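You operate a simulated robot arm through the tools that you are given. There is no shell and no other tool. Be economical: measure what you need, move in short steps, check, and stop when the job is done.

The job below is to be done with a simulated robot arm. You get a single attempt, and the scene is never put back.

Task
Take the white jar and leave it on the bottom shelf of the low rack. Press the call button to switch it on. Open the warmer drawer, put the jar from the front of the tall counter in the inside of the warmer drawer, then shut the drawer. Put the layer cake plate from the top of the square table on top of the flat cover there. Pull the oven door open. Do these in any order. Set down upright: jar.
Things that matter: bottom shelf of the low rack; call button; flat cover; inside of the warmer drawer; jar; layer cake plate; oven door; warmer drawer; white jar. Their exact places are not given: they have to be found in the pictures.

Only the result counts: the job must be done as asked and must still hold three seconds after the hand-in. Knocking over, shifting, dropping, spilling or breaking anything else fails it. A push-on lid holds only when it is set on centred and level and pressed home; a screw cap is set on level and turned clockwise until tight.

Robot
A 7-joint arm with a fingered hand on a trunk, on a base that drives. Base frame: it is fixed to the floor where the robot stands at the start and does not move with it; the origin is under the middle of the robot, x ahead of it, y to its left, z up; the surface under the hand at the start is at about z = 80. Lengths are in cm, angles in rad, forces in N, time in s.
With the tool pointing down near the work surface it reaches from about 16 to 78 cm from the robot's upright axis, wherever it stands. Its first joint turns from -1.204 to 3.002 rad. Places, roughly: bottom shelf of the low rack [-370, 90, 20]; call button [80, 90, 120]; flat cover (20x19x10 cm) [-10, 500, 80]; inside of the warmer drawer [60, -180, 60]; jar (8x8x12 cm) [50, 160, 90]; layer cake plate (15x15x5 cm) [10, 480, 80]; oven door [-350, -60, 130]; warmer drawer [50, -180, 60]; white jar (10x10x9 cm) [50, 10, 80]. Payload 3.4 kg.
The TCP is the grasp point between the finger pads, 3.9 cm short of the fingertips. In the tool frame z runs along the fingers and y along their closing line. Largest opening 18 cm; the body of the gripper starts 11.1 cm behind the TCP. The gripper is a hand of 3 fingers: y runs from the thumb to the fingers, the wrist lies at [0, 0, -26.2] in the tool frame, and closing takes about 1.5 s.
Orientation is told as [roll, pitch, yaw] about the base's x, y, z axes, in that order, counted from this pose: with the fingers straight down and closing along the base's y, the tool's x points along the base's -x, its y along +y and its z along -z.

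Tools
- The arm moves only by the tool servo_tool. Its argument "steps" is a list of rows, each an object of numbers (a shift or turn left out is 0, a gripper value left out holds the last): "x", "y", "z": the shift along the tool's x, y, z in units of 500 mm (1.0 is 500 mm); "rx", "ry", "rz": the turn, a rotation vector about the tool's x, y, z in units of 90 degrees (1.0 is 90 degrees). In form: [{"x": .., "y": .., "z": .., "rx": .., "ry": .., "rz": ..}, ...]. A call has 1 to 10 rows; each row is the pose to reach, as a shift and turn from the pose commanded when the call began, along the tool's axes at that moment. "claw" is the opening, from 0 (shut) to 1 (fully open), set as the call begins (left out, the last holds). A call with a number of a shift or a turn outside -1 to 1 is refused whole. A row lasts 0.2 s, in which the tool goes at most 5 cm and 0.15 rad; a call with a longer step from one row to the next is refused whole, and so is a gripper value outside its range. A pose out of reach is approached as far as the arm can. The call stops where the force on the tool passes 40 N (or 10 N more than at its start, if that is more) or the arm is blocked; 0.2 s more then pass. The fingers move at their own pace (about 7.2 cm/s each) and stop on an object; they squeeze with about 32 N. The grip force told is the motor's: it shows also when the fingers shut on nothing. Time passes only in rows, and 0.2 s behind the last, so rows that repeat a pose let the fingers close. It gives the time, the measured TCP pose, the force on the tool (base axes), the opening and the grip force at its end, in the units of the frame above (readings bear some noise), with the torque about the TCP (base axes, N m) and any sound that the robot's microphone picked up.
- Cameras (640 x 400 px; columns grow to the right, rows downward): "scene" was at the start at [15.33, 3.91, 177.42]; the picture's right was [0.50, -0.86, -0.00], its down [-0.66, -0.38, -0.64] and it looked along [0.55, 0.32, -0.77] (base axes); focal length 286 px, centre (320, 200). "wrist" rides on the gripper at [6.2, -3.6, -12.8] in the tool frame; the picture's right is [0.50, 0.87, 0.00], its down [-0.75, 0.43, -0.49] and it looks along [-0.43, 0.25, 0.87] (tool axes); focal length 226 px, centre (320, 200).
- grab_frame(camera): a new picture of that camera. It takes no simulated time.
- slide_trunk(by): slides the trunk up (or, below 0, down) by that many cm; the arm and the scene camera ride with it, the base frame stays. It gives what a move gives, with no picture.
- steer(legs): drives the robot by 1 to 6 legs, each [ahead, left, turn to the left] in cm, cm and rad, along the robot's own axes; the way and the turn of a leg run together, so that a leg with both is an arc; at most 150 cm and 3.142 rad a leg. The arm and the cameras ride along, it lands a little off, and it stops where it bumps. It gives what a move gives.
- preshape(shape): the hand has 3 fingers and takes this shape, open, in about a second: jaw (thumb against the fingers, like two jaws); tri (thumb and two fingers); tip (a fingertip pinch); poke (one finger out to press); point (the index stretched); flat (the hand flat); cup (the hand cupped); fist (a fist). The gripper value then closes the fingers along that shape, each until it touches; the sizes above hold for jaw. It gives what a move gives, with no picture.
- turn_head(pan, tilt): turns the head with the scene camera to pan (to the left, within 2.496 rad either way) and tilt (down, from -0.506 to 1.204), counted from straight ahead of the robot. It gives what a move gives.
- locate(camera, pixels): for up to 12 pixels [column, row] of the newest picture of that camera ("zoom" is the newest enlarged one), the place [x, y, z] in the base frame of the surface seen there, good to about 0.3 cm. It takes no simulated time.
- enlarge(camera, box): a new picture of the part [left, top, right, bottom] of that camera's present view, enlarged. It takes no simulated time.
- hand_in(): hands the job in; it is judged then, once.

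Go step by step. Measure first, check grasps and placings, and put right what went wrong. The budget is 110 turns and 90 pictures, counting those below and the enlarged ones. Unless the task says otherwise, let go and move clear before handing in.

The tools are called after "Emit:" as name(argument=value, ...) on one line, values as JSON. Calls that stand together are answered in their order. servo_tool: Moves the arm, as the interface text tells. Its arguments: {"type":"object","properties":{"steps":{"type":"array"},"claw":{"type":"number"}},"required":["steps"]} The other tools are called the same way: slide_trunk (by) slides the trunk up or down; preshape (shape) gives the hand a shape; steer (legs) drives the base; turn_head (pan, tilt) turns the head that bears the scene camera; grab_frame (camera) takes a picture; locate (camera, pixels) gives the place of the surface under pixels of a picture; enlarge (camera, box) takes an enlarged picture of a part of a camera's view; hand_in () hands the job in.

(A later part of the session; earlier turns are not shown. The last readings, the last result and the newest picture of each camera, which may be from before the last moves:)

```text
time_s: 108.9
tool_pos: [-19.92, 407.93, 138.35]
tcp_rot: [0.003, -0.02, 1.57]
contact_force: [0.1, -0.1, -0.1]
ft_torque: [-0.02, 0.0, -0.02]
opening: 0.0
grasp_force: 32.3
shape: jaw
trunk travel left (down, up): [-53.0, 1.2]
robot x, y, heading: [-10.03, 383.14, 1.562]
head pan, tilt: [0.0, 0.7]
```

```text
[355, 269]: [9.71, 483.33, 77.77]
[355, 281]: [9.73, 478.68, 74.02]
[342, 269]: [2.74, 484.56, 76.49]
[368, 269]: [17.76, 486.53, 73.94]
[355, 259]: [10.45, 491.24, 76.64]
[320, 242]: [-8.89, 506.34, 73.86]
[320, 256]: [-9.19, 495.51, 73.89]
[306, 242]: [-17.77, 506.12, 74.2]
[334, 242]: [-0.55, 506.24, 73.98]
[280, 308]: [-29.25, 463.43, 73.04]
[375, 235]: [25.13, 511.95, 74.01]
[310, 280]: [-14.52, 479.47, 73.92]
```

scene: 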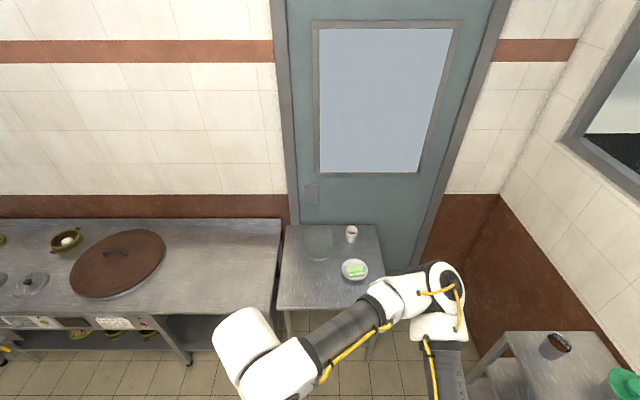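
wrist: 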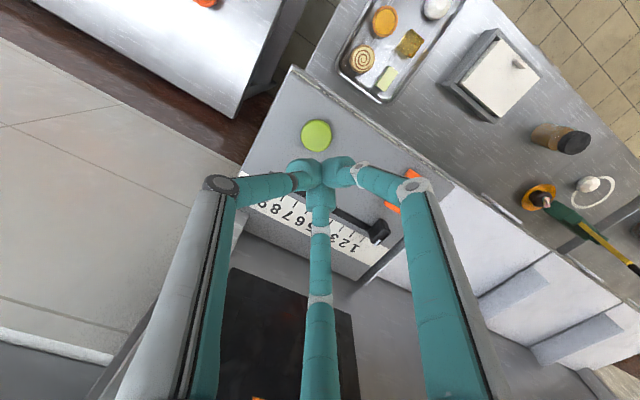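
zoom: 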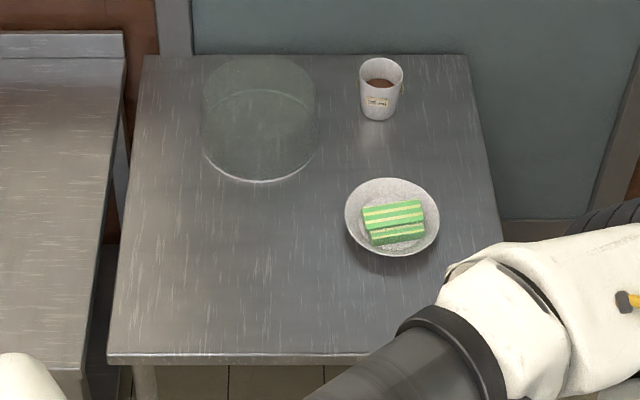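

Plate centre ≈[10,484], table z≈74, cover ≈[-10,502] with its top at ≈84. I'll drive closer, lower the trunk, open the hand and hover above the plate.

Emit:
steer(legs=[[43, -3, 0]])

Emit:
slide_trunk(by=-28)

Emit:
servo_tool(steps=[{"y": -0.04}, {"y": -0.08}, {"y": -0.12}, {"y": -0.16}, {"y": -0.2}, {"y": -0.24}, {"y": -0.3}], claw=1)

Emit:
grab_frame(camera="wrist")

Emit:
turn_head(pan=0, tilt=1.0)

Emit:
grab_frame(camera="scene")

```text
time_s: 111.5
tool_pos: [-17.2, 449.93, 138.31]
tcp_rot: [0.002, -0.021, 1.581]
contact_force: [0.9, -0.1, 0.6]
ft_torque: [0.01, -0.03, 0.0]
opening: 0.01
grasp_force: 32.2
shape: jaw
trunk travel left (down, up): [-53.0, 1.2]
robot x, y, heading: [-6.82, 425.31, 1.577]
head pan, tilt: [0.0, 0.7]
```

```text
time_s: 114.3
tool_pos: [-17.43, 449.63, 110.42]
tcp_rot: [0.002, -0.025, 1.579]
contact_force: [1.5, 0.8, 2.0]
ft_torque: [0.02, -0.01, 0.02]
opening: 0.01
grasp_force: 32.0
shape: jaw
trunk travel left (down, up): [-25.0, 29.2]
robot x, y, heading: [-6.81, 425.0, 1.576]
head pan, tilt: [0.0, 0.7]
```

```text
time_s: 115.9
tool_pos: [-4.39, 449.9, 110.47]
tcp_rot: [0.002, -0.024, 1.579]
contact_force: [-0.5, 0.4, 0.3]
ft_torque: [-0.04, 0.02, -0.03]
opening: 18.0
grasp_force: 0.1
shape: jaw
out of reach, approached as far as the arm can: row 7
trunk travel left (down, up): [-25.0, 29.2]
robot x, y, heading: [-6.97, 425.62, 1.577]
head pan, tilt: [0.0, 0.7]
```

```text
59 pictures are left
```

wrist: 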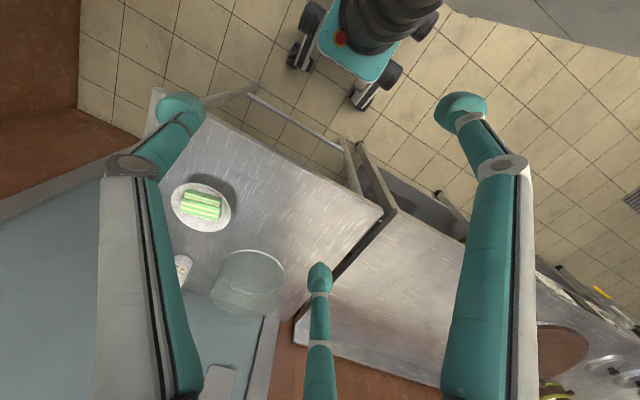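

```text
time_s: 116.7
tool_pos: [-4.46, 449.77, 110.45]
tcp_rot: [0.0, -0.023, 1.579]
contact_force: [0.3, -0.3, -0.1]
ft_torque: [0.01, 0.02, 0.03]
opening: 17.99
grasp_force: 0.1
shape: jaw
trunk travel left (down, up): [-25.0, 29.2]
robot x, y, heading: [-6.79, 425.23, 1.58]
head pan, tilt: [0.0, 1.0]
```

```text
58 pictures are left
```

scene: 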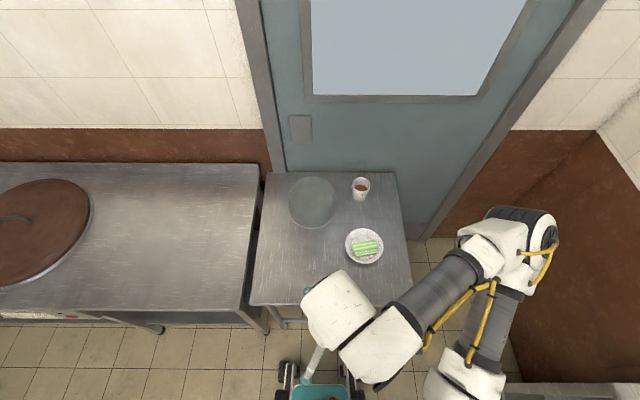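

Both are visible now. I'll zoom and measure plate rim and cover outline.

Emit:
enlarge(camera="scene", box=[270, 165, 400, 275])

Emit:
locate(camera="scene", pixels=[[347, 246], [381, 246], [364, 262], [363, 230], [365, 246], [360, 180], [360, 201]])

```text
3.64 times, centred on (335, 220) of scene
```

zoom: 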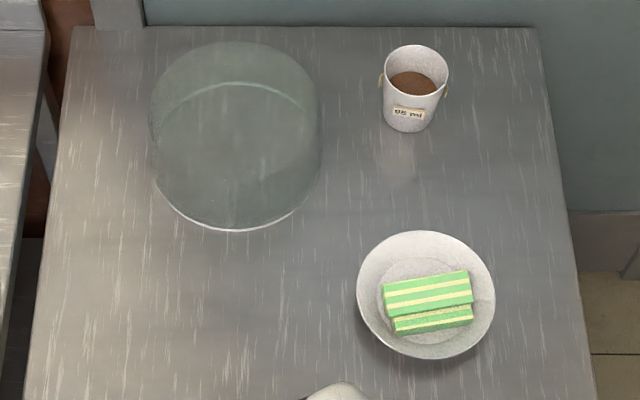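

```text
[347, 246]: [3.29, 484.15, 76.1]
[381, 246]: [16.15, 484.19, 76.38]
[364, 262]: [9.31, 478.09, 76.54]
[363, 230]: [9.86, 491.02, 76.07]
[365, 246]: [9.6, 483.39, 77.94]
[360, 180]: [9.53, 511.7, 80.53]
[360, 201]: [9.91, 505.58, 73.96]
```

Emit:
locate(camera="zoom", pixels=[[232, 231], [236, 83], [152, 160], [320, 160], [235, 45], [180, 209], [285, 212]])

Emit:
servo_tool(steps=[{"x": -0.09, "y": -0.035}, {"x": -0.18, "y": -0.07}, {"x": -0.27, "y": -0.105}, {"x": -0.36, "y": -0.14}, {"x": -0.45, "y": -0.175}, {"x": -0.54, "y": -0.21}, {"x": -0.63, "y": -0.245}, {"x": -0.69, "y": -0.275}, {"x": -0.69, "y": -0.275}])

Emit:
grab_frame(camera="wrist")

```text
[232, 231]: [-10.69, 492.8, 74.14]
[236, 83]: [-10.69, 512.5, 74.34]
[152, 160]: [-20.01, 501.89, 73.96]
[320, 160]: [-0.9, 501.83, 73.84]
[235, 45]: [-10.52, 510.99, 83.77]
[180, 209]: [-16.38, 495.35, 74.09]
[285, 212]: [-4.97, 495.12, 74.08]
```

```text
time_s: 118.7
tool_pos: [8.92, 484.47, 110.91]
tcp_rot: [0.0, -0.023, 1.578]
contact_force: [0.5, -0.1, 0.8]
ft_torque: [0.03, -0.02, -0.02]
opening: 18.01
grasp_force: 0.0
shape: jaw
trunk travel left (down, up): [-25.0, 29.2]
robot x, y, heading: [-6.91, 425.32, 1.575]
head pan, tilt: [0.0, 1.0]
```

```text
56 pictures are left
```

wrist: 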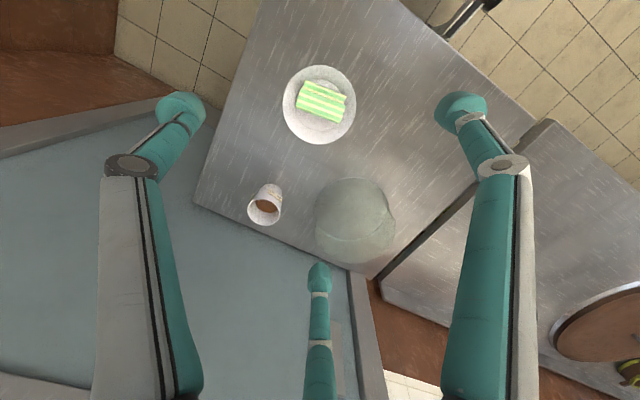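

Hovering over the plate, thumb at +x side, fingers spread at -x side. I'll straighten the tiny tilt and descend around the plate.

Emit:
servo_tool(steps=[{"x": 0.002, "y": -0.016, "z": 0.09, "ry": 0.0146}, {"x": 0.004, "y": -0.016, "z": 0.18, "ry": 0.0146}, {"x": 0.006, "y": -0.016, "z": 0.27, "ry": 0.0146}, {"x": 0.008, "y": -0.016, "z": 0.36, "ry": 0.0146}, {"x": 0.01, "y": -0.016, "z": 0.45, "ry": 0.0146}, {"x": 0.013, "y": -0.016, "z": 0.53, "ry": 0.0146}, {"x": 0.015, "y": -0.016, "z": 0.6, "ry": 0.0146}, {"x": 0.015, "y": -0.016, "z": 0.63, "ry": 0.0146}])

Emit:
grab_frame(camera="wrist")

Emit:
enlarge(camera="scene", box=[270, 165, 400, 275])

```text
time_s: 120.5
tool_pos: [9.68, 484.52, 79.4]
tcp_rot: [0.002, -0.001, 1.581]
contact_force: [-0.4, -0.1, -0.3]
ft_torque: [0.03, 0.01, -0.01]
opening: 17.99
grasp_force: 0.0
shape: jaw
trunk travel left (down, up): [-25.0, 29.2]
robot x, y, heading: [-7.12, 425.33, 1.578]
head pan, tilt: [0.0, 1.0]
```

```text
55 pictures are left
```

wrist: 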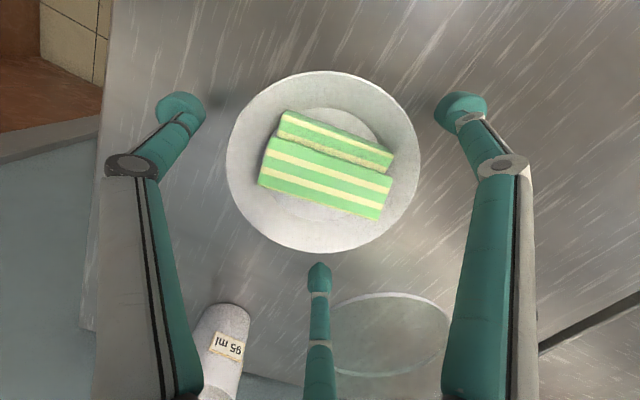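

```text
3.64 times, centred on (335, 220) of scene
```

zoom: 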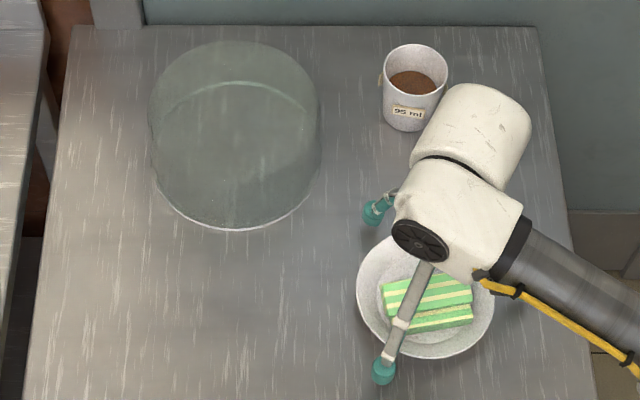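

The plate is centred between the three fingers. I'll go down another 0.8 cm and close.

Emit:
servo_tool(steps=[{"z": 0.016}, {"z": 0.016}])

Emit:
servo_tool(steps=[{"z": 0}, {"z": 0}, {"z": 0}, {"z": 0}, {"z": 0}, {"z": 0}], claw=0)

Emit:
grab_frame(camera="wrist")

```text
time_s: 121.1
tool_pos: [9.64, 484.42, 78.54]
tcp_rot: [0.002, -0.001, 1.58]
contact_force: [-0.4, 0.5, -0.5]
ft_torque: [-0.02, 0.03, -0.01]
opening: 18.01
grasp_force: 0.0
shape: jaw
trunk travel left (down, up): [-25.0, 29.2]
robot x, y, heading: [-7.02, 425.28, 1.578]
head pan, tilt: [0.0, 1.0]
```

```text
time_s: 122.5
tool_pos: [9.59, 484.44, 78.62]
tcp_rot: [0.003, 0.0, 1.579]
contact_force: [0.5, -0.2, -2.5]
ft_torque: [0.04, 0.0, 0.03]
opening: 12.21
grasp_force: 31.8
shape: jaw
trunk travel left (down, up): [-25.0, 29.2]
robot x, y, heading: [-7.07, 425.16, 1.576]
head pan, tilt: [0.0, 1.0]
```

```text
53 pictures are left
```

wrist: 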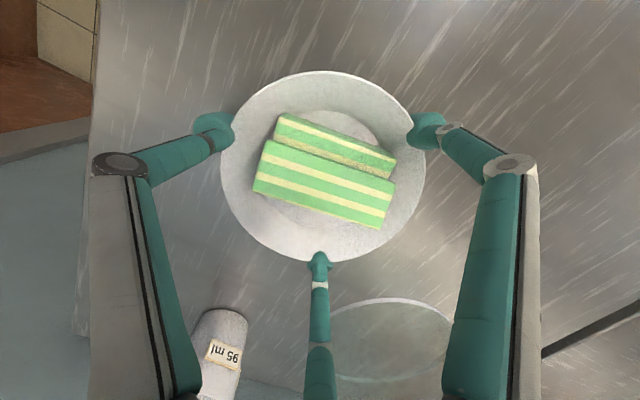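

Gripped evenly at three points. I'll lift straight up and check.

Emit:
servo_tool(steps=[{"z": -0.03}, {"z": -0.08}, {"z": -0.14}, {"z": -0.2}, {"z": -0.26}, {"z": -0.3}, {"z": -0.3}])

Emit:
grab_frame(camera="wrist")

```text
time_s: 124.1
tool_pos: [9.85, 484.48, 93.77]
tcp_rot: [0.002, -0.001, 1.579]
contact_force: [-0.3, -0.8, -1.7]
ft_torque: [0.02, -0.02, 0.02]
opening: 12.21
grasp_force: 31.8
shape: jaw
trunk travel left (down, up): [-25.0, 29.2]
robot x, y, heading: [-6.83, 424.96, 1.579]
head pan, tilt: [0.0, 1.0]
```

```text
52 pictures are left
```

wrist: 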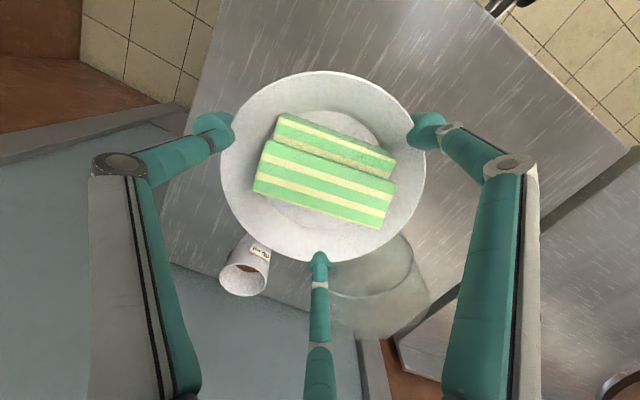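

The plate is held level. Moving it over the cover centre at [-10.7,502.4].

Emit:
servo_tool(steps=[{"x": -0.06, "y": 0.068}, {"x": -0.12, "y": 0.137}, {"x": -0.18, "y": 0.205}, {"x": -0.24, "y": 0.273}, {"x": -0.3, "y": 0.342}, {"x": -0.36, "y": 0.41}, {"x": -0.36, "y": 0.41}, {"x": -0.36, "y": 0.41, "z": 0.05}, {"x": -0.36, "y": 0.41, "z": 0.08}])

Emit:
enlarge(camera="scene", box=[270, 165, 400, 275])

Emit:
grab_frame(camera="wrist")

```text
time_s: 126.1
tool_pos: [-11.06, 502.58, 89.95]
tcp_rot: [0.002, 0.001, 1.579]
contact_force: [0.0, -0.2, -2.4]
ft_torque: [0.02, -0.03, -0.02]
opening: 12.06
grasp_force: 32.2
shape: jaw
trunk travel left (down, up): [-25.0, 29.2]
robot x, y, heading: [-6.38, 425.31, 1.574]
head pan, tilt: [0.0, 1.0]
```

```text
3.64 times, centred on (335, 220) of scene
```

zoom: 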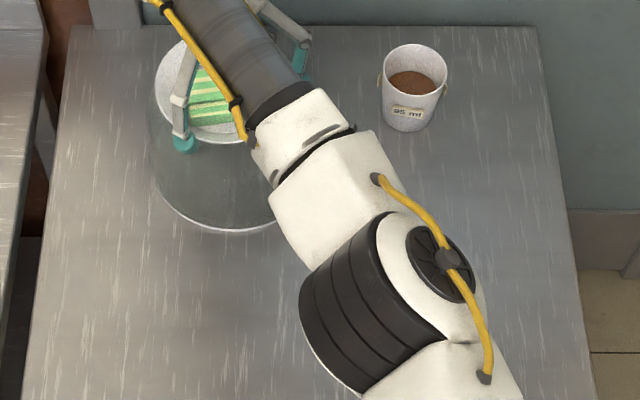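

```text
50 pictures are left
```

wrist: 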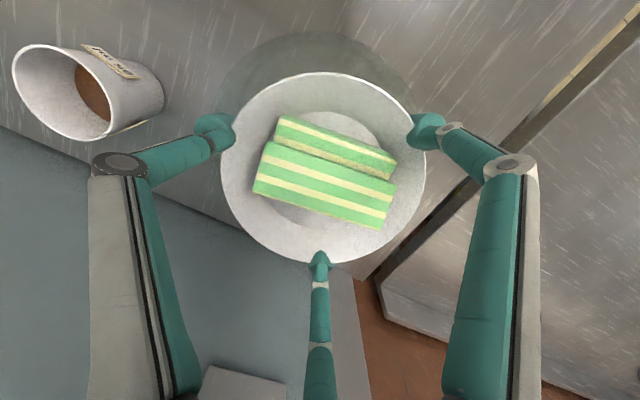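

The cup and thumb have room. I'll lower the last ~1.3 cm until contact.

Emit:
servo_tool(steps=[{"z": 0.012}, {"z": 0.02}, {"z": 0.026}])

```text
time_s: 126.9
tool_pos: [-11.21, 502.56, 88.55]
tcp_rot: [0.001, 0.0, 1.58]
contact_force: [0.0, -0.2, -2.2]
ft_torque: [0.0, -0.01, 0.0]
opening: 12.03
grasp_force: 31.9
shape: jaw
trunk travel left (down, up): [-25.0, 29.2]
robot x, y, heading: [-6.71, 425.49, 1.575]
head pan, tilt: [0.0, 1.0]
```

Emit:
servo_tool(steps=[{"z": 0.004}, {"z": 0.008}, {"z": 0.012}])

Emit:
enlarge(camera="scene", box=[270, 165, 400, 275])

```text
time_s: 127.7
tool_pos: [-11.12, 502.6, 88.27]
tcp_rot: [0.001, -0.003, 1.579]
contact_force: [-2.2, 2.7, 9.0]
ft_torque: [-0.01, -0.32, 0.13]
opening: 11.98
grasp_force: 31.9
shape: jaw
trunk travel left (down, up): [-25.0, 29.2]
robot x, y, heading: [-6.83, 425.45, 1.579]
head pan, tilt: [0.0, 1.0]
```

```text
3.64 times, centred on (335, 220) of scene
```

zoom: 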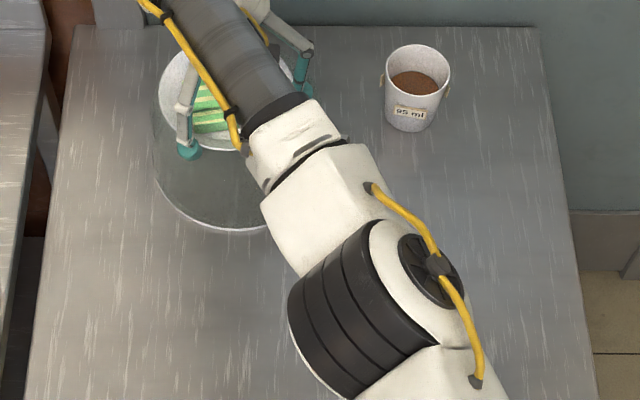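

Contact at 9–11 N: it rests on the cover. I'll open, then lift clear and look.

Emit:
servo_tool(steps=[{"z": -0.002}, {"z": -0.004}, {"z": -0.004}, {"z": -0.004}, {"z": -0.004}, {"z": -0.004}], claw=1)

Emit:
servo_tool(steps=[{"z": -0.06}, {"z": -0.14}, {"z": -0.22}, {"z": -0.3}, {"z": -0.38}, {"z": -0.38, "x": 0.09}, {"z": -0.38, "x": 0.18}, {"z": -0.38, "x": 0.27}, {"z": -0.38, "x": 0.36}, {"z": -0.38, "x": 0.45}])

Emit:
servo_tool(steps=[{"x": 0.09}, {"x": 0.18}, {"x": 0.27}, {"x": 0.36}, {"x": 0.45}, {"x": 0.54}], claw=0)

Emit:
enlarge(camera="scene", box=[270, 165, 400, 275])

```text
time_s: 129.1
tool_pos: [-11.21, 502.55, 88.0]
tcp_rot: [0.0, 0.0, 1.579]
contact_force: [-0.2, -0.8, 1.1]
ft_torque: [0.0, 0.02, -0.03]
opening: 17.99
grasp_force: 0.1
shape: jaw
trunk travel left (down, up): [-25.0, 29.2]
robot x, y, heading: [-6.96, 425.05, 1.581]
head pan, tilt: [0.0, 1.0]
```

```text
time_s: 131.3
tool_pos: [-10.41, 479.82, 106.69]
tcp_rot: [0.001, 0.0, 1.578]
contact_force: [0.6, -0.2, 0.3]
ft_torque: [-0.02, -0.01, 0.02]
opening: 18.0
grasp_force: 0.1
shape: jaw
out of reach, approached as far as the arm can: row 3, 4, 5
trunk travel left (down, up): [-25.0, 29.2]
robot x, y, heading: [-6.73, 425.56, 1.578]
head pan, tilt: [0.0, 1.0]
```

```text
time_s: 132.7
tool_pos: [-10.68, 452.57, 106.9]
tcp_rot: [0.001, -0.001, 1.577]
contact_force: [0.4, -0.1, -0.2]
ft_torque: [0.03, -0.01, -0.02]
opening: 0.0
grasp_force: 3.1
shape: jaw
trunk travel left (down, up): [-25.0, 29.2]
robot x, y, heading: [-6.68, 425.23, 1.58]
head pan, tilt: [0.0, 1.0]
```

```text
3.64 times, centred on (335, 220) of scene
```

zoom: 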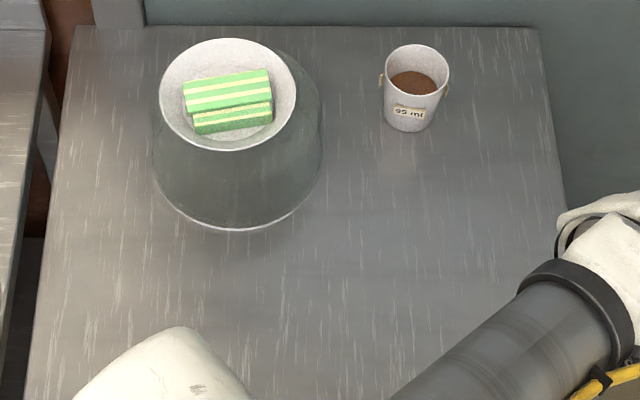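

The plate rests on the cover. I'll verify its centre with rim points.

Emit:
locate(camera="zoom", pixels=[[164, 95], [292, 95], [228, 146], [228, 43], [225, 110], [310, 90], [420, 85]])

```text
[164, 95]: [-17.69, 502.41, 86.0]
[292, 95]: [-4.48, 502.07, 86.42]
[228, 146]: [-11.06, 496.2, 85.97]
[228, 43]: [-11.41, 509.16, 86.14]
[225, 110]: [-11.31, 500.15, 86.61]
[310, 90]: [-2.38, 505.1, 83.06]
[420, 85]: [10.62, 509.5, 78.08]
```

The plate is centred ([-11.1,502.5]). Now I'll drive back to the brown jar on the tall counter.

Emit:
steer(legs=[[-60, 30, 0], [-150, 0, 0], [-58, 0, 0], [0, 0, -1.575]])

Emit:
turn_head(pan=0.0, tilt=0.7)

Emit:
grab_frame(camera="scene")

```text
time_s: 150.0
tool_pos: [-12.57, 164.82, 106.92]
tcp_rot: [0.001, 0.0, -0.052]
contact_force: [-0.8, 0.6, -1.1]
ft_torque: [-0.01, 0.02, -0.01]
opening: 0.01
grasp_force: 31.6
shape: jaw
trunk travel left (down, up): [-25.0, 29.2]
robot x, y, heading: [-39.85, 162.93, -0.05]
head pan, tilt: [0.0, 1.0]
```

```text
time_s: 150.8
tool_pos: [-12.76, 165.12, 106.98]
tcp_rot: [0.001, -0.002, -0.052]
contact_force: [-0.2, 0.0, 0.4]
ft_torque: [-0.01, 0.03, 0.02]
opening: 0.0
grasp_force: 31.6
shape: jaw
trunk travel left (down, up): [-25.0, 29.2]
robot x, y, heading: [-40.27, 162.56, -0.051]
head pan, tilt: [0.0, 0.7]
```

```text
47 pictures are left
```

scene: 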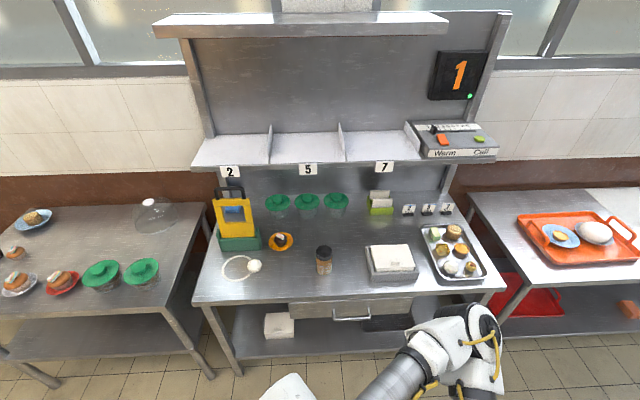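

The display now lights "1" with a green light, so the call is on. The jar is at (324,260); measuring it.

Emit:
enlarge(camera="scene", box=[270, 220, 390, 300])

Emit:
locate(camera="zoom", pixels=[[289, 145], [250, 190], [330, 190], [290, 190], [289, 230], [289, 270], [289, 130], [289, 300]])

```text
5.00 times, centred on (330, 260) of scene
```

zoom: 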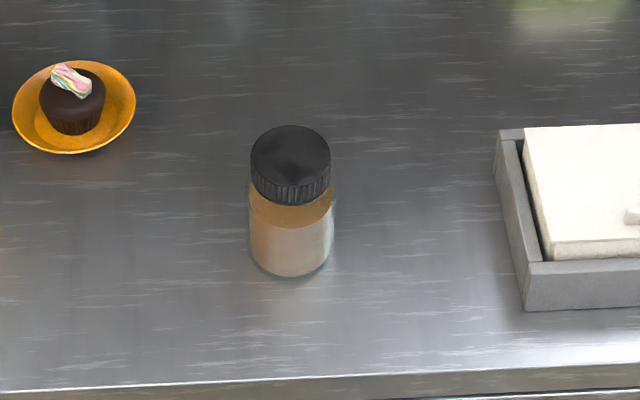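

```text
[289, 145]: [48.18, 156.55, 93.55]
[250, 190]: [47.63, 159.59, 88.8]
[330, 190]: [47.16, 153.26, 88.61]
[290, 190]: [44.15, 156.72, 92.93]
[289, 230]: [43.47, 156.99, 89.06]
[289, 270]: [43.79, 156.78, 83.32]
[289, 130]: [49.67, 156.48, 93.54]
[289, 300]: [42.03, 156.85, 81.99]
```

Jar: centre ≈[47.2,156.7], base z 82, top z 93.6. I'll drive up and hover over it with the hand half open.

Emit:
steer(legs=[[39, -6, 0.05]])

Emit:
servo_tool(steps=[{"z": 0}, {"z": 0}, {"z": 0}, {"z": 0}], claw=0.75)

```text
time_s: 153.3
tool_pos: [26.26, 159.32, 106.86]
tcp_rot: [0.001, -0.002, -0.002]
contact_force: [0.3, 0.5, -0.7]
ft_torque: [0.0, -0.02, -0.02]
opening: 0.03
grasp_force: 32.1
shape: jaw
trunk travel left (down, up): [-25.0, 29.2]
robot x, y, heading: [-0.93, 155.68, -0.005]
head pan, tilt: [0.0, 0.7]
```

```text
time_s: 154.3
tool_pos: [25.98, 159.43, 107.04]
tcp_rot: [-0.002, -0.003, -0.001]
contact_force: [0.0, 0.4, -0.2]
ft_torque: [0.02, 0.0, -0.01]
opening: 13.48
grasp_force: 0.0
shape: jaw
trunk travel left (down, up): [-25.0, 29.2]
robot x, y, heading: [-1.15, 155.49, -0.005]
head pan, tilt: [0.0, 0.7]
```

Emit:
servo_tool(steps=[{"x": -0.09, "y": -0.01}, {"x": -0.18, "y": -0.02}, {"x": -0.27, "y": -0.03}, {"x": -0.36, "y": -0.05}, {"x": -0.424, "y": -0.052}, {"x": -0.424, "y": -0.052}])

Emit:
grab_frame(camera="wrist")

Emit:
locate(camera="wrist", pixels=[[320, 135], [300, 135], [340, 135], [320, 115], [320, 155]])

```text
time_s: 155.7
tool_pos: [47.13, 156.56, 106.79]
tcp_rot: [-0.003, -0.005, -0.001]
contact_force: [0.1, -0.6, -1.0]
ft_torque: [0.03, -0.04, 0.01]
opening: 13.48
grasp_force: 0.0
shape: jaw
trunk travel left (down, up): [-25.0, 29.2]
robot x, y, heading: [-1.12, 155.3, -0.004]
head pan, tilt: [0.0, 0.7]
```

```text
45 pictures are left
```

wrist: 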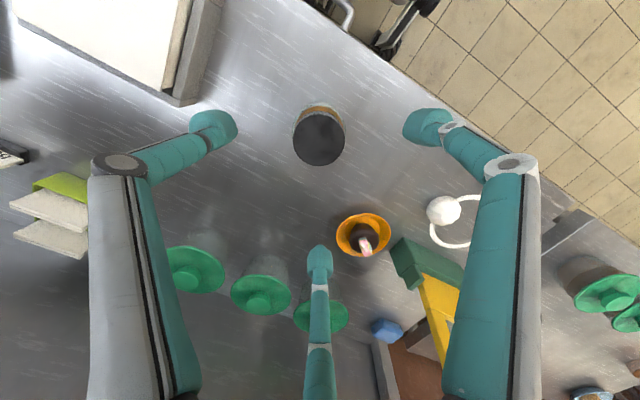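

```text
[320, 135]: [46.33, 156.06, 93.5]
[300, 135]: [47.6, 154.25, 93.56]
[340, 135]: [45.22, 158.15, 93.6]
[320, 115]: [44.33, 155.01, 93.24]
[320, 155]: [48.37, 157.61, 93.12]
```

The lid is centred at (319,139). Descending and closing on the upper part.

Emit:
servo_tool(steps=[{"z": 0.08, "x": 0.006}, {"z": 0.16, "x": 0.006}, {"z": 0.24, "x": 0.006}, {"z": 0.306, "x": 0.006}, {"z": 0.306, "x": 0.006}])

Emit:
servo_tool(steps=[{"z": 0}, {"z": 0}, {"z": 0}, {"z": 0}, {"z": 0}, {"z": 0}, {"z": 0}], claw=0)

Emit:
servo_tool(steps=[{"z": -0.03}, {"z": -0.1}, {"z": -0.18}, {"z": -0.26}, {"z": -0.34}, {"z": -0.4}])

Emit:
grab_frame(camera="wrist")

Emit:
grab_frame(camera="scene")

```text
time_s: 156.9
tool_pos: [46.96, 157.0, 91.58]
tcp_rot: [-0.002, -0.005, -0.002]
contact_force: [-0.6, 0.2, 0.2]
ft_torque: [-0.03, 0.02, 0.0]
opening: 13.46
grasp_force: 0.0
shape: jaw
trunk travel left (down, up): [-25.0, 29.2]
robot x, y, heading: [-1.44, 155.51, -0.003]
head pan, tilt: [0.0, 0.7]
```

```text
time_s: 158.5
tool_pos: [47.19, 156.95, 91.62]
tcp_rot: [-0.002, -0.004, -0.003]
contact_force: [0.2, 0.2, 1.0]
ft_torque: [0.0, 0.02, -0.06]
opening: 6.61
grasp_force: 32.1
shape: jaw
trunk travel left (down, up): [-25.0, 29.2]
robot x, y, heading: [-1.26, 155.98, -0.005]
head pan, tilt: [0.0, 0.7]
```

```text
time_s: 159.9
tool_pos: [47.15, 156.96, 111.68]
tcp_rot: [-0.001, -0.005, -0.002]
contact_force: [-0.2, 0.7, -3.5]
ft_torque: [0.01, -0.01, 0.01]
opening: 6.6
grasp_force: 31.8
shape: jaw
trunk travel left (down, up): [-25.0, 29.2]
robot x, y, heading: [-1.07, 155.78, -0.005]
head pan, tilt: [0.0, 0.7]
```

```text
44 pictures are left
```

wrist: 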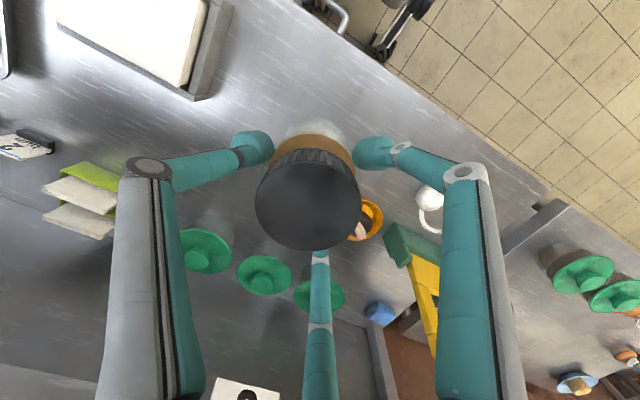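

```text
43 pictures are left
```

scene: 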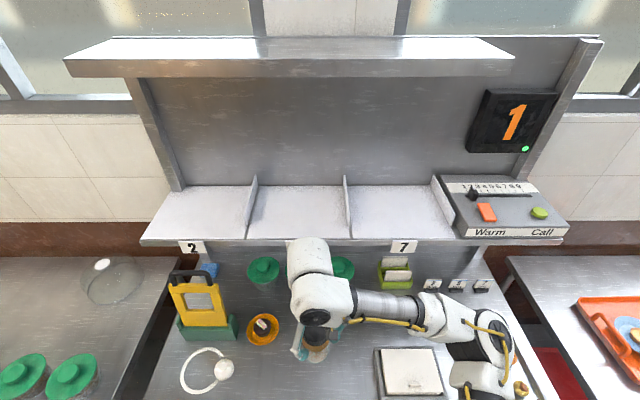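

The jar is held (6.6 cm). I'll tuck the arm and carry it to the warmer drawer.

Emit:
servo_tool(steps=[{"x": 0.08}, {"x": 0.16}, {"x": 0.24}, {"x": 0.32}, {"x": 0.4}, {"x": 0.42}])

Emit:
steer(legs=[[-43, 0, 0], [0, -120, 0], [0, -120, 0], [0, -100, 0]])

Emit:
turn_head(pan=0.0, tilt=0.9)

Emit:
grab_frame(camera="scene")

```text
time_s: 161.3
tool_pos: [26.04, 156.57, 111.64]
tcp_rot: [-0.002, -0.005, -0.001]
contact_force: [-0.6, -0.2, -3.3]
ft_torque: [0.06, -0.01, 0.0]
opening: 6.58
grasp_force: 32.2
shape: jaw
trunk travel left (down, up): [-25.0, 29.2]
robot x, y, heading: [-0.98, 155.46, -0.007]
head pan, tilt: [0.0, 0.7]
```

```text
time_s: 179.8
tool_pos: [-1.0, -175.13, 111.58]
tcp_rot: [-0.006, -0.005, 0.083]
contact_force: [-0.2, 0.0, -3.9]
ft_torque: [0.02, 0.02, -0.04]
opening: 6.63
grasp_force: 31.9
shape: jaw
trunk travel left (down, up): [-25.0, 29.2]
robot x, y, heading: [-28.34, -178.79, 0.079]
head pan, tilt: [0.0, 0.7]
```

```text
time_s: 180.6
tool_pos: [-1.2, -175.24, 111.69]
tcp_rot: [-0.007, -0.007, 0.079]
contact_force: [0.1, -0.8, -3.8]
ft_torque: [0.03, 0.02, -0.02]
opening: 6.59
grasp_force: 31.9
shape: jaw
trunk travel left (down, up): [-25.0, 29.2]
robot x, y, heading: [-27.7, -179.27, 0.078]
head pan, tilt: [0.0, 0.901]
```

```text
42 pictures are left
```

scene: 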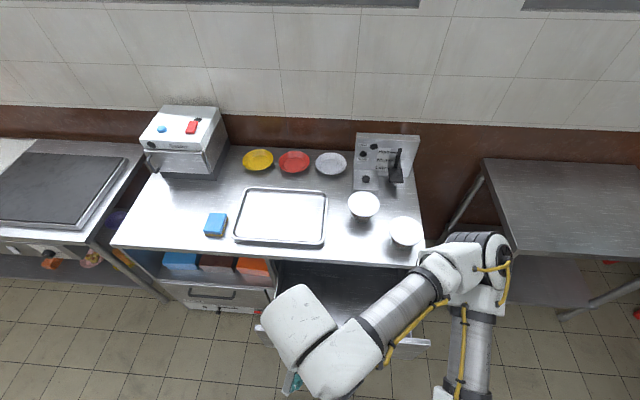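

Heading drifted 0.08. I'll straighten and shift right for a clear view of the drawer.

Emit:
steer(legs=[[-6, -10, -0.08]])

Emit:
grab_frame(camera="scene")

Emit:
locate(camera="scene", pixels=[[260, 270], [280, 280], [330, 290], [350, 265], [300, 258], [270, 300], [345, 310], [350, 318], [385, 290], [260, 330], [370, 315]])

```text
time_s: 181.8
tool_pos: [-6.37, -182.66, 111.47]
tcp_rot: [-0.042, -0.007, 0.0]
contact_force: [0.0, 2.3, -3.6]
ft_torque: [-0.02, -0.02, -0.02]
opening: 6.56
grasp_force: 32.1
shape: jaw
trunk travel left (down, up): [-25.0, 29.2]
robot x, y, heading: [-33.22, -187.97, -0.007]
head pan, tilt: [0.0, 0.901]
```

```text
41 pictures are left
```

scene: 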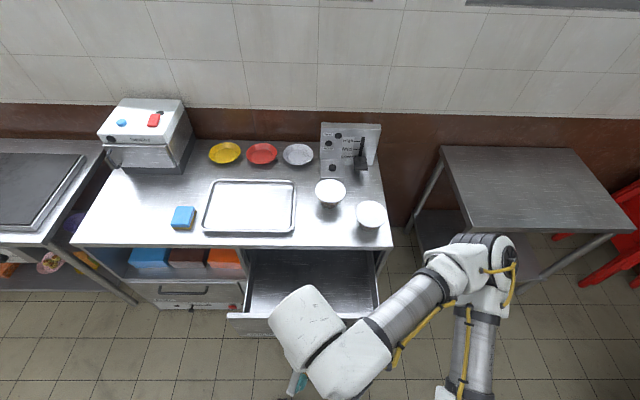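

```text
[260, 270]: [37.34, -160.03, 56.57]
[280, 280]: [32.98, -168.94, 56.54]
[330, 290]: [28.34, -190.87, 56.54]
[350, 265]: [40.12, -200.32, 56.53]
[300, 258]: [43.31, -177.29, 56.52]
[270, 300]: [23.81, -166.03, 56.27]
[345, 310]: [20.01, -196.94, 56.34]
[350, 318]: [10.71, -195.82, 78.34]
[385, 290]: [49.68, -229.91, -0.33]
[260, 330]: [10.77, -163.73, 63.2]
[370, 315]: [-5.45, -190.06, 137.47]
```

Drawer inner space x≈12–36+, floor z 56.5. I'll bring the jar over [24,-183] and lower to 5 cm above the final height.

Emit:
servo_tool(steps=[{"x": -0.08}, {"x": -0.16}, {"x": -0.24}, {"x": -0.32}, {"x": -0.4}, {"x": -0.48}, {"x": -0.56}, {"x": -0.608}, {"x": -0.608}])

Emit:
servo_tool(steps=[{"z": 0.09}, {"z": 0.18}, {"z": 0.27}, {"z": 0.36}, {"z": 0.45}, {"z": 0.54}, {"z": 0.63}, {"z": 0.72}, {"z": 0.78}])

Emit:
grab_frame(camera="scene")

Emit:
grab_frame(camera="wrist")

```text
time_s: 184.0
tool_pos: [23.35, -184.65, 112.01]
tcp_rot: [-0.026, -0.012, -0.003]
contact_force: [-0.8, 1.4, -4.2]
ft_torque: [-0.05, -0.05, 0.03]
opening: 6.56
grasp_force: 31.8
shape: jaw
trunk travel left (down, up): [-25.0, 29.2]
robot x, y, heading: [-32.95, -188.13, -0.012]
head pan, tilt: [0.0, 0.901]
stopped in row 9: the arm was blocked; the commanded pose is now the measured one
```

```text
time_s: 186.0
tool_pos: [24.4, -188.46, 73.15]
tcp_rot: [-0.005, -0.012, -0.009]
contact_force: [1.1, -0.6, -3.7]
ft_torque: [0.09, 0.06, -0.04]
opening: 6.54
grasp_force: 32.2
shape: jaw
trunk travel left (down, up): [-25.0, 29.2]
robot x, y, heading: [-33.31, -188.93, -0.007]
head pan, tilt: [0.0, 0.901]
```

```text
40 pictures are left
```

scene: 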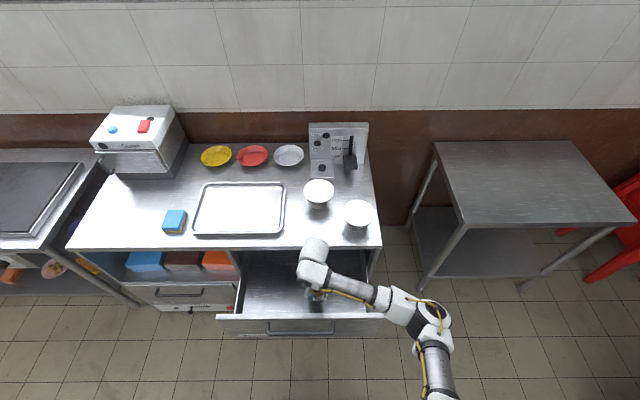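

```text
39 pictures are left
```

wrist: 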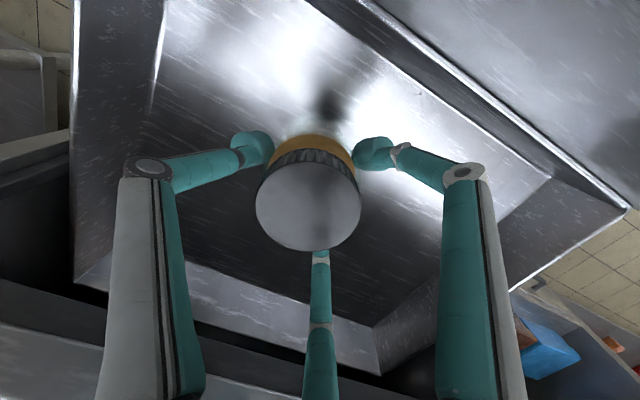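

The jar is over the drawer floor (y≈-188). Lowering to the floor.

Emit:
servo_tool(steps=[{"z": 0.06}, {"z": 0.11}, {"z": 0.128}, {"z": 0.134}, {"z": 0.14}, {"z": 0.146}])

```text
time_s: 187.4
tool_pos: [24.23, -186.82, 66.02]
tcp_rot: [-0.016, -0.017, -0.007]
contact_force: [0.5, 2.4, 2.5]
ft_torque: [0.21, 0.08, -0.02]
opening: 6.57
grasp_force: 31.5
shape: jaw
trunk travel left (down, up): [-25.0, 29.2]
robot x, y, heading: [-33.1, -188.41, -0.007]
head pan, tilt: [0.0, 0.901]
```

It touches the drawer floor. Release and lift straight out.

Emit:
servo_tool(steps=[{"z": 0}, {"z": 0}, {"z": 0}, {"z": 0}], claw=0.65)

Emit:
servo_tool(steps=[{"z": -0.05}, {"z": -0.13}, {"z": -0.22}, {"z": -0.31}, {"z": -0.4}, {"z": -0.49}, {"z": -0.58}, {"z": -0.67}, {"z": -0.76}, {"z": -0.82}])

Emit:
grab_frame(camera="wrist")

```text
time_s: 188.4
tool_pos: [24.18, -187.79, 65.76]
tcp_rot: [-0.012, -0.012, -0.009]
contact_force: [0.3, 0.7, -0.7]
ft_torque: [0.04, 0.03, 0.02]
opening: 11.65
grasp_force: 0.1
shape: jaw
trunk travel left (down, up): [-25.0, 29.2]
robot x, y, heading: [-33.24, -188.77, -0.009]
head pan, tilt: [0.0, 0.901]
```

```text
time_s: 190.6
tool_pos: [23.68, -186.76, 106.98]
tcp_rot: [-0.013, -0.012, -0.007]
contact_force: [-0.6, -1.0, 0.0]
ft_torque: [0.0, -0.03, 0.02]
opening: 11.64
grasp_force: 0.2
shape: jaw
trunk travel left (down, up): [-25.0, 29.2]
robot x, y, heading: [-32.99, -188.6, -0.004]
head pan, tilt: [0.0, 0.901]
```

```text
38 pictures are left
```

wrist: 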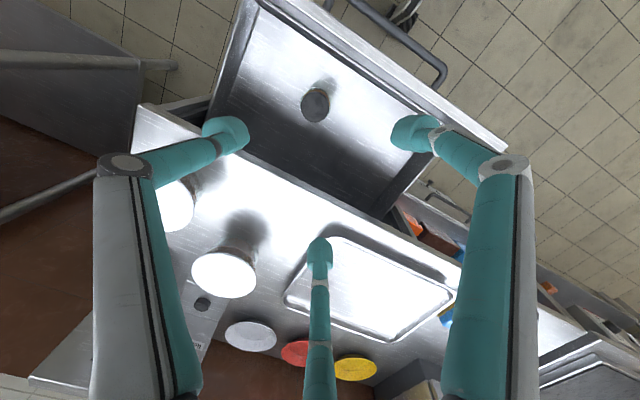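

The jar stands upright in the drawer. I'll close the fist, come down in front of the handle and push the drawer shut slowly.

Emit:
servo_tool(steps=[{"x": 0.09, "y": 0.02}, {"x": 0.18, "y": 0.04}, {"x": 0.27, "y": 0.06}, {"x": 0.36, "y": 0.08}, {"x": 0.45, "y": 0.08}, {"x": 0.53, "y": 0.08}, {"x": 0.53, "y": 0.08}], claw=0)

Emit:
servo_tool(steps=[{"z": 0.09}, {"z": 0.18}, {"z": 0.27}, {"z": 0.36}, {"z": 0.45}, {"z": 0.54}, {"z": 0.63}, {"z": 0.64}])

Emit:
grab_frame(camera="scene")

```text
time_s: 192.2
tool_pos: [-2.99, -182.69, 106.27]
tcp_rot: [-0.013, -0.013, -0.007]
contact_force: [0.0, -0.7, -0.3]
ft_torque: [0.01, 0.03, 0.01]
opening: 0.0
grasp_force: 32.0
shape: jaw
trunk travel left (down, up): [-25.0, 29.2]
robot x, y, heading: [-33.45, -188.63, -0.009]
head pan, tilt: [0.0, 0.901]
```

```text
time_s: 194.0
tool_pos: [-2.53, -183.1, 74.69]
tcp_rot: [-0.012, -0.014, -0.007]
contact_force: [-0.3, 0.5, 0.3]
ft_torque: [-0.01, 0.01, -0.02]
opening: 0.0
grasp_force: 32.4
shape: jaw
trunk travel left (down, up): [-25.0, 29.2]
robot x, y, heading: [-33.04, -188.97, -0.01]
head pan, tilt: [0.0, 0.901]
```

```text
37 pictures are left
```

scene: 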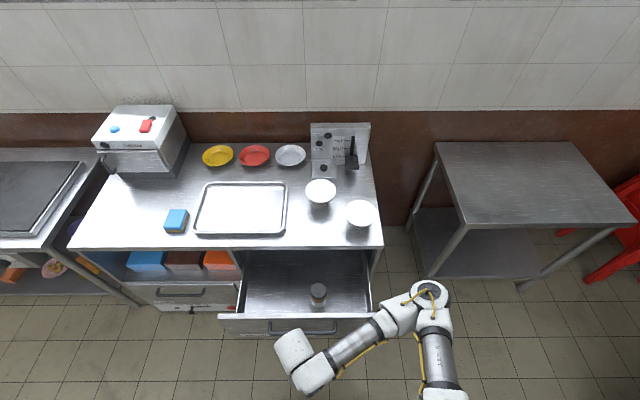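

The jar stands at (318,293). Pushing gently now.

Emit:
servo_tool(steps=[{"x": -0.05}, {"x": -0.1}, {"x": -0.13}, {"x": -0.15}, {"x": -0.18}, {"x": -0.21}, {"x": -0.24}, {"x": -0.27}, {"x": -0.3}, {"x": -0.33}])

Emit:
servo_tool(steps=[{"x": -0.03}, {"x": -0.06}, {"x": -0.09}, {"x": -0.12}, {"x": -0.15}, {"x": -0.18}, {"x": -0.21}, {"x": -0.24}, {"x": -0.26}, {"x": -0.28}])

Emit:
grab_frame(camera="scene")

```text
time_s: 196.2
tool_pos: [14.11, -183.03, 74.73]
tcp_rot: [-0.013, -0.012, -0.008]
contact_force: [0.5, 0.2, -0.6]
ft_torque: [0.01, 0.01, 0.0]
opening: 0.01
grasp_force: 32.0
shape: jaw
trunk travel left (down, up): [-25.0, 29.2]
robot x, y, heading: [-33.0, -188.44, -0.007]
head pan, tilt: [0.0, 0.901]
```

```text
time_s: 198.4
tool_pos: [27.89, -183.35, 74.78]
tcp_rot: [-0.011, -0.013, -0.006]
contact_force: [-0.1, 2.0, -3.5]
ft_torque: [0.05, 0.05, 0.01]
opening: 0.01
grasp_force: 32.0
shape: jaw
trunk travel left (down, up): [-25.0, 29.2]
robot x, y, heading: [-33.41, -188.82, -0.005]
head pan, tilt: [0.0, 0.901]
```

```text
36 pictures are left
```

scene: 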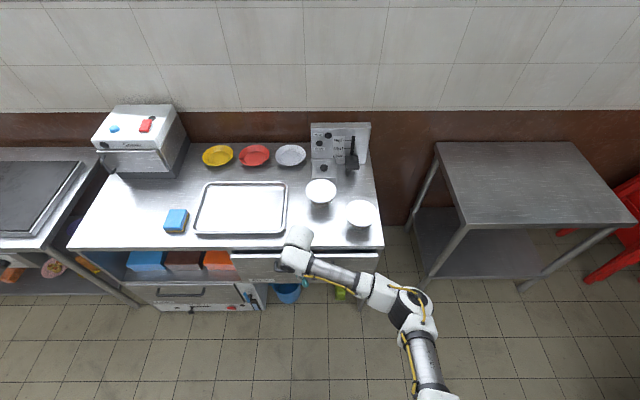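

Nearly shut. I'll push until it meets the stop.

Emit:
servo_tool(steps=[{"x": -0.015}, {"x": -0.03}, {"x": -0.045}, {"x": -0.06}, {"x": -0.075}, {"x": -0.09}])

Emit:
enlarge(camera="scene", box=[210, 225, 410, 325])

Emit:
locate(camera="zoom", pixels=[[100, 110], [480, 110], [100, 95], [120, 130]])

```text
time_s: 199.8
tool_pos: [31.28, -182.98, 74.57]
tcp_rot: [-0.016, 0.005, 0.002]
contact_force: [-13.4, -2.7, 0.2]
ft_torque: [0.08, -0.01, -0.12]
opening: 0.0
grasp_force: 32.5
shape: jaw
trunk travel left (down, up): [-25.0, 29.2]
robot x, y, heading: [-33.51, -188.29, -0.011]
head pan, tilt: [0.0, 0.901]
stopped in row 6: the force on the tool passed its limit at 46 N (the readings are from after the stop); the commanded pose is now the measured one
```

```text
3.20 times, centred on (310, 275) of scene
```

zoom: 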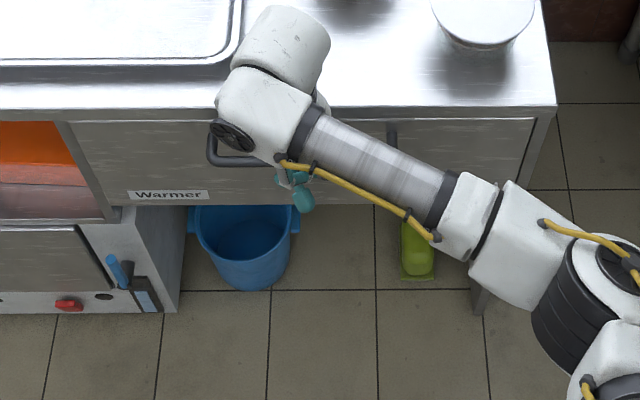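

```text
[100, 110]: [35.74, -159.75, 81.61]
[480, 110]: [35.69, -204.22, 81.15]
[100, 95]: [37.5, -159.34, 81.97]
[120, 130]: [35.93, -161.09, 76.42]
```

The drawer is flush shut (x 35.9). I'll retract, raise, and drive to the white jar.

Emit:
servo_tool(steps=[{"x": 0.04}, {"x": 0.12}, {"x": 0.2}, {"x": 0.28}, {"x": 0.36, "z": -0.04}, {"x": 0.4, "z": -0.12}, {"x": 0.44, "z": -0.2}, {"x": 0.48, "z": -0.28}, {"x": 0.5, "z": -0.36}, {"x": 0.5, "z": -0.44}])

Emit:
servo_tool(steps=[{"z": -0.08}, {"z": -0.16}, {"z": -0.24}, {"z": -0.3}])

Emit:
steer(legs=[[-6, 0, 0.01], [0, 100, -0.03], [0, 93, -0.03], [36, 0, 0.03]])

Emit:
turn_head(pan=0.0, tilt=0.9)

Emit:
grab_frame(camera="scene")

```text
time_s: 202.0
tool_pos: [5.86, -182.6, 96.87]
tcp_rot: [-0.018, 0.0, 0.001]
contact_force: [0.3, 0.3, -0.8]
ft_torque: [-0.02, 0.01, -0.02]
opening: 0.0
grasp_force: 31.7
shape: jaw
trunk travel left (down, up): [-25.0, 29.2]
robot x, y, heading: [-33.11, -188.8, -0.006]
head pan, tilt: [0.0, 0.901]
```

```text
time_s: 203.0
tool_pos: [6.29, -182.16, 111.89]
tcp_rot: [-0.015, 0.001, 0.0]
contact_force: [0.2, 1.1, 0.6]
ft_torque: [0.0, 0.0, 0.03]
opening: 0.01
grasp_force: 32.2
shape: jaw
trunk travel left (down, up): [-25.0, 29.2]
robot x, y, heading: [-33.03, -189.0, -0.006]
head pan, tilt: [0.0, 0.901]
```

```text
time_s: 215.3
tool_pos: [37.46, 13.65, 111.72]
tcp_rot: [-0.013, 0.001, 0.008]
contact_force: [0.6, 1.0, 0.0]
ft_torque: [-0.02, 0.0, 0.01]
opening: 0.0
grasp_force: 32.3
shape: jaw
trunk travel left (down, up): [-25.0, 29.2]
robot x, y, heading: [-2.0, 6.91, -0.002]
head pan, tilt: [0.0, 0.901]
```

```text
time_s: 215.9
tool_pos: [37.15, 13.72, 111.86]
tcp_rot: [-0.016, -0.002, 0.008]
contact_force: [0.1, -0.7, 0.4]
ft_torque: [-0.02, -0.01, -0.01]
opening: 0.0
grasp_force: 31.5
shape: jaw
trunk travel left (down, up): [-25.0, 29.2]
robot x, y, heading: [-1.91, 7.4, 0.0]
head pan, tilt: [0.0, 0.901]
```

```text
34 pictures are left
```

scene: 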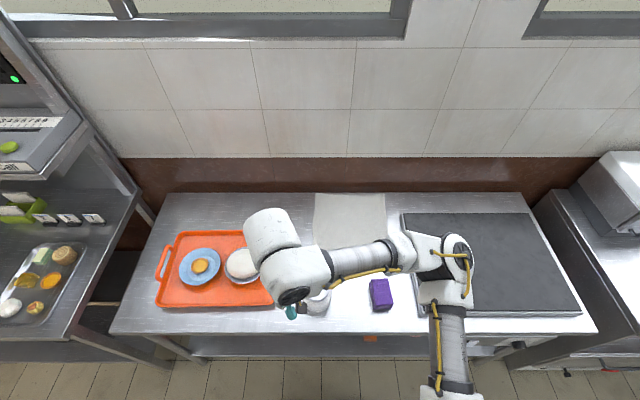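

I'll hover above the white jar at ≈[47,8] with the hand open and check with the wrist camera.

Emit:
servo_tool(steps=[{"x": -0.06, "y": -0.03}, {"x": -0.12, "y": -0.06}, {"x": -0.18, "y": -0.09}, {"x": -0.196, "y": -0.114}, {"x": -0.196, "y": -0.114}], claw=0.85)

Emit:
grab_frame(camera="wrist")

Emit:
locate(camera="wrist", pixels=[[320, 135], [290, 135], [350, 135], [320, 105], [320, 165], [300, 155], [340, 155]])

```text
time_s: 217.1
tool_pos: [47.01, 8.3, 111.95]
tcp_rot: [-0.02, 0.0, 0.008]
contact_force: [0.2, -0.7, -0.4]
ft_torque: [0.0, 0.0, -0.02]
opening: 15.29
grasp_force: 0.1
shape: jaw
trunk travel left (down, up): [-25.0, 29.2]
robot x, y, heading: [-2.18, 7.43, -0.001]
head pan, tilt: [0.0, 0.901]
```

```text
33 pictures are left
```

wrist: 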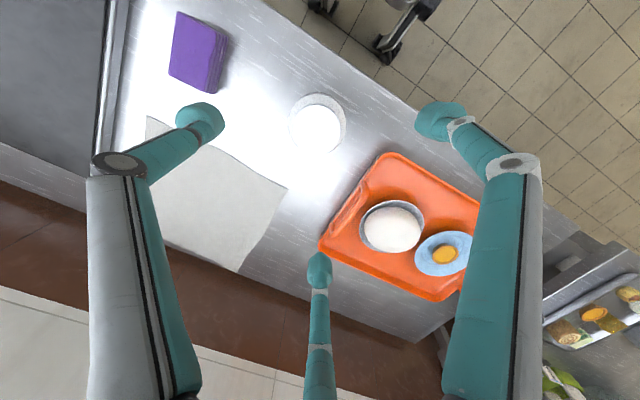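

```text
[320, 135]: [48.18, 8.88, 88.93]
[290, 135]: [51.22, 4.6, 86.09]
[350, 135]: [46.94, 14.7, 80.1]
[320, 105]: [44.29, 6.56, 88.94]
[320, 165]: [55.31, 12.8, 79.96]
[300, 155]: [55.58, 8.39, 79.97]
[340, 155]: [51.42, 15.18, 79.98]
```

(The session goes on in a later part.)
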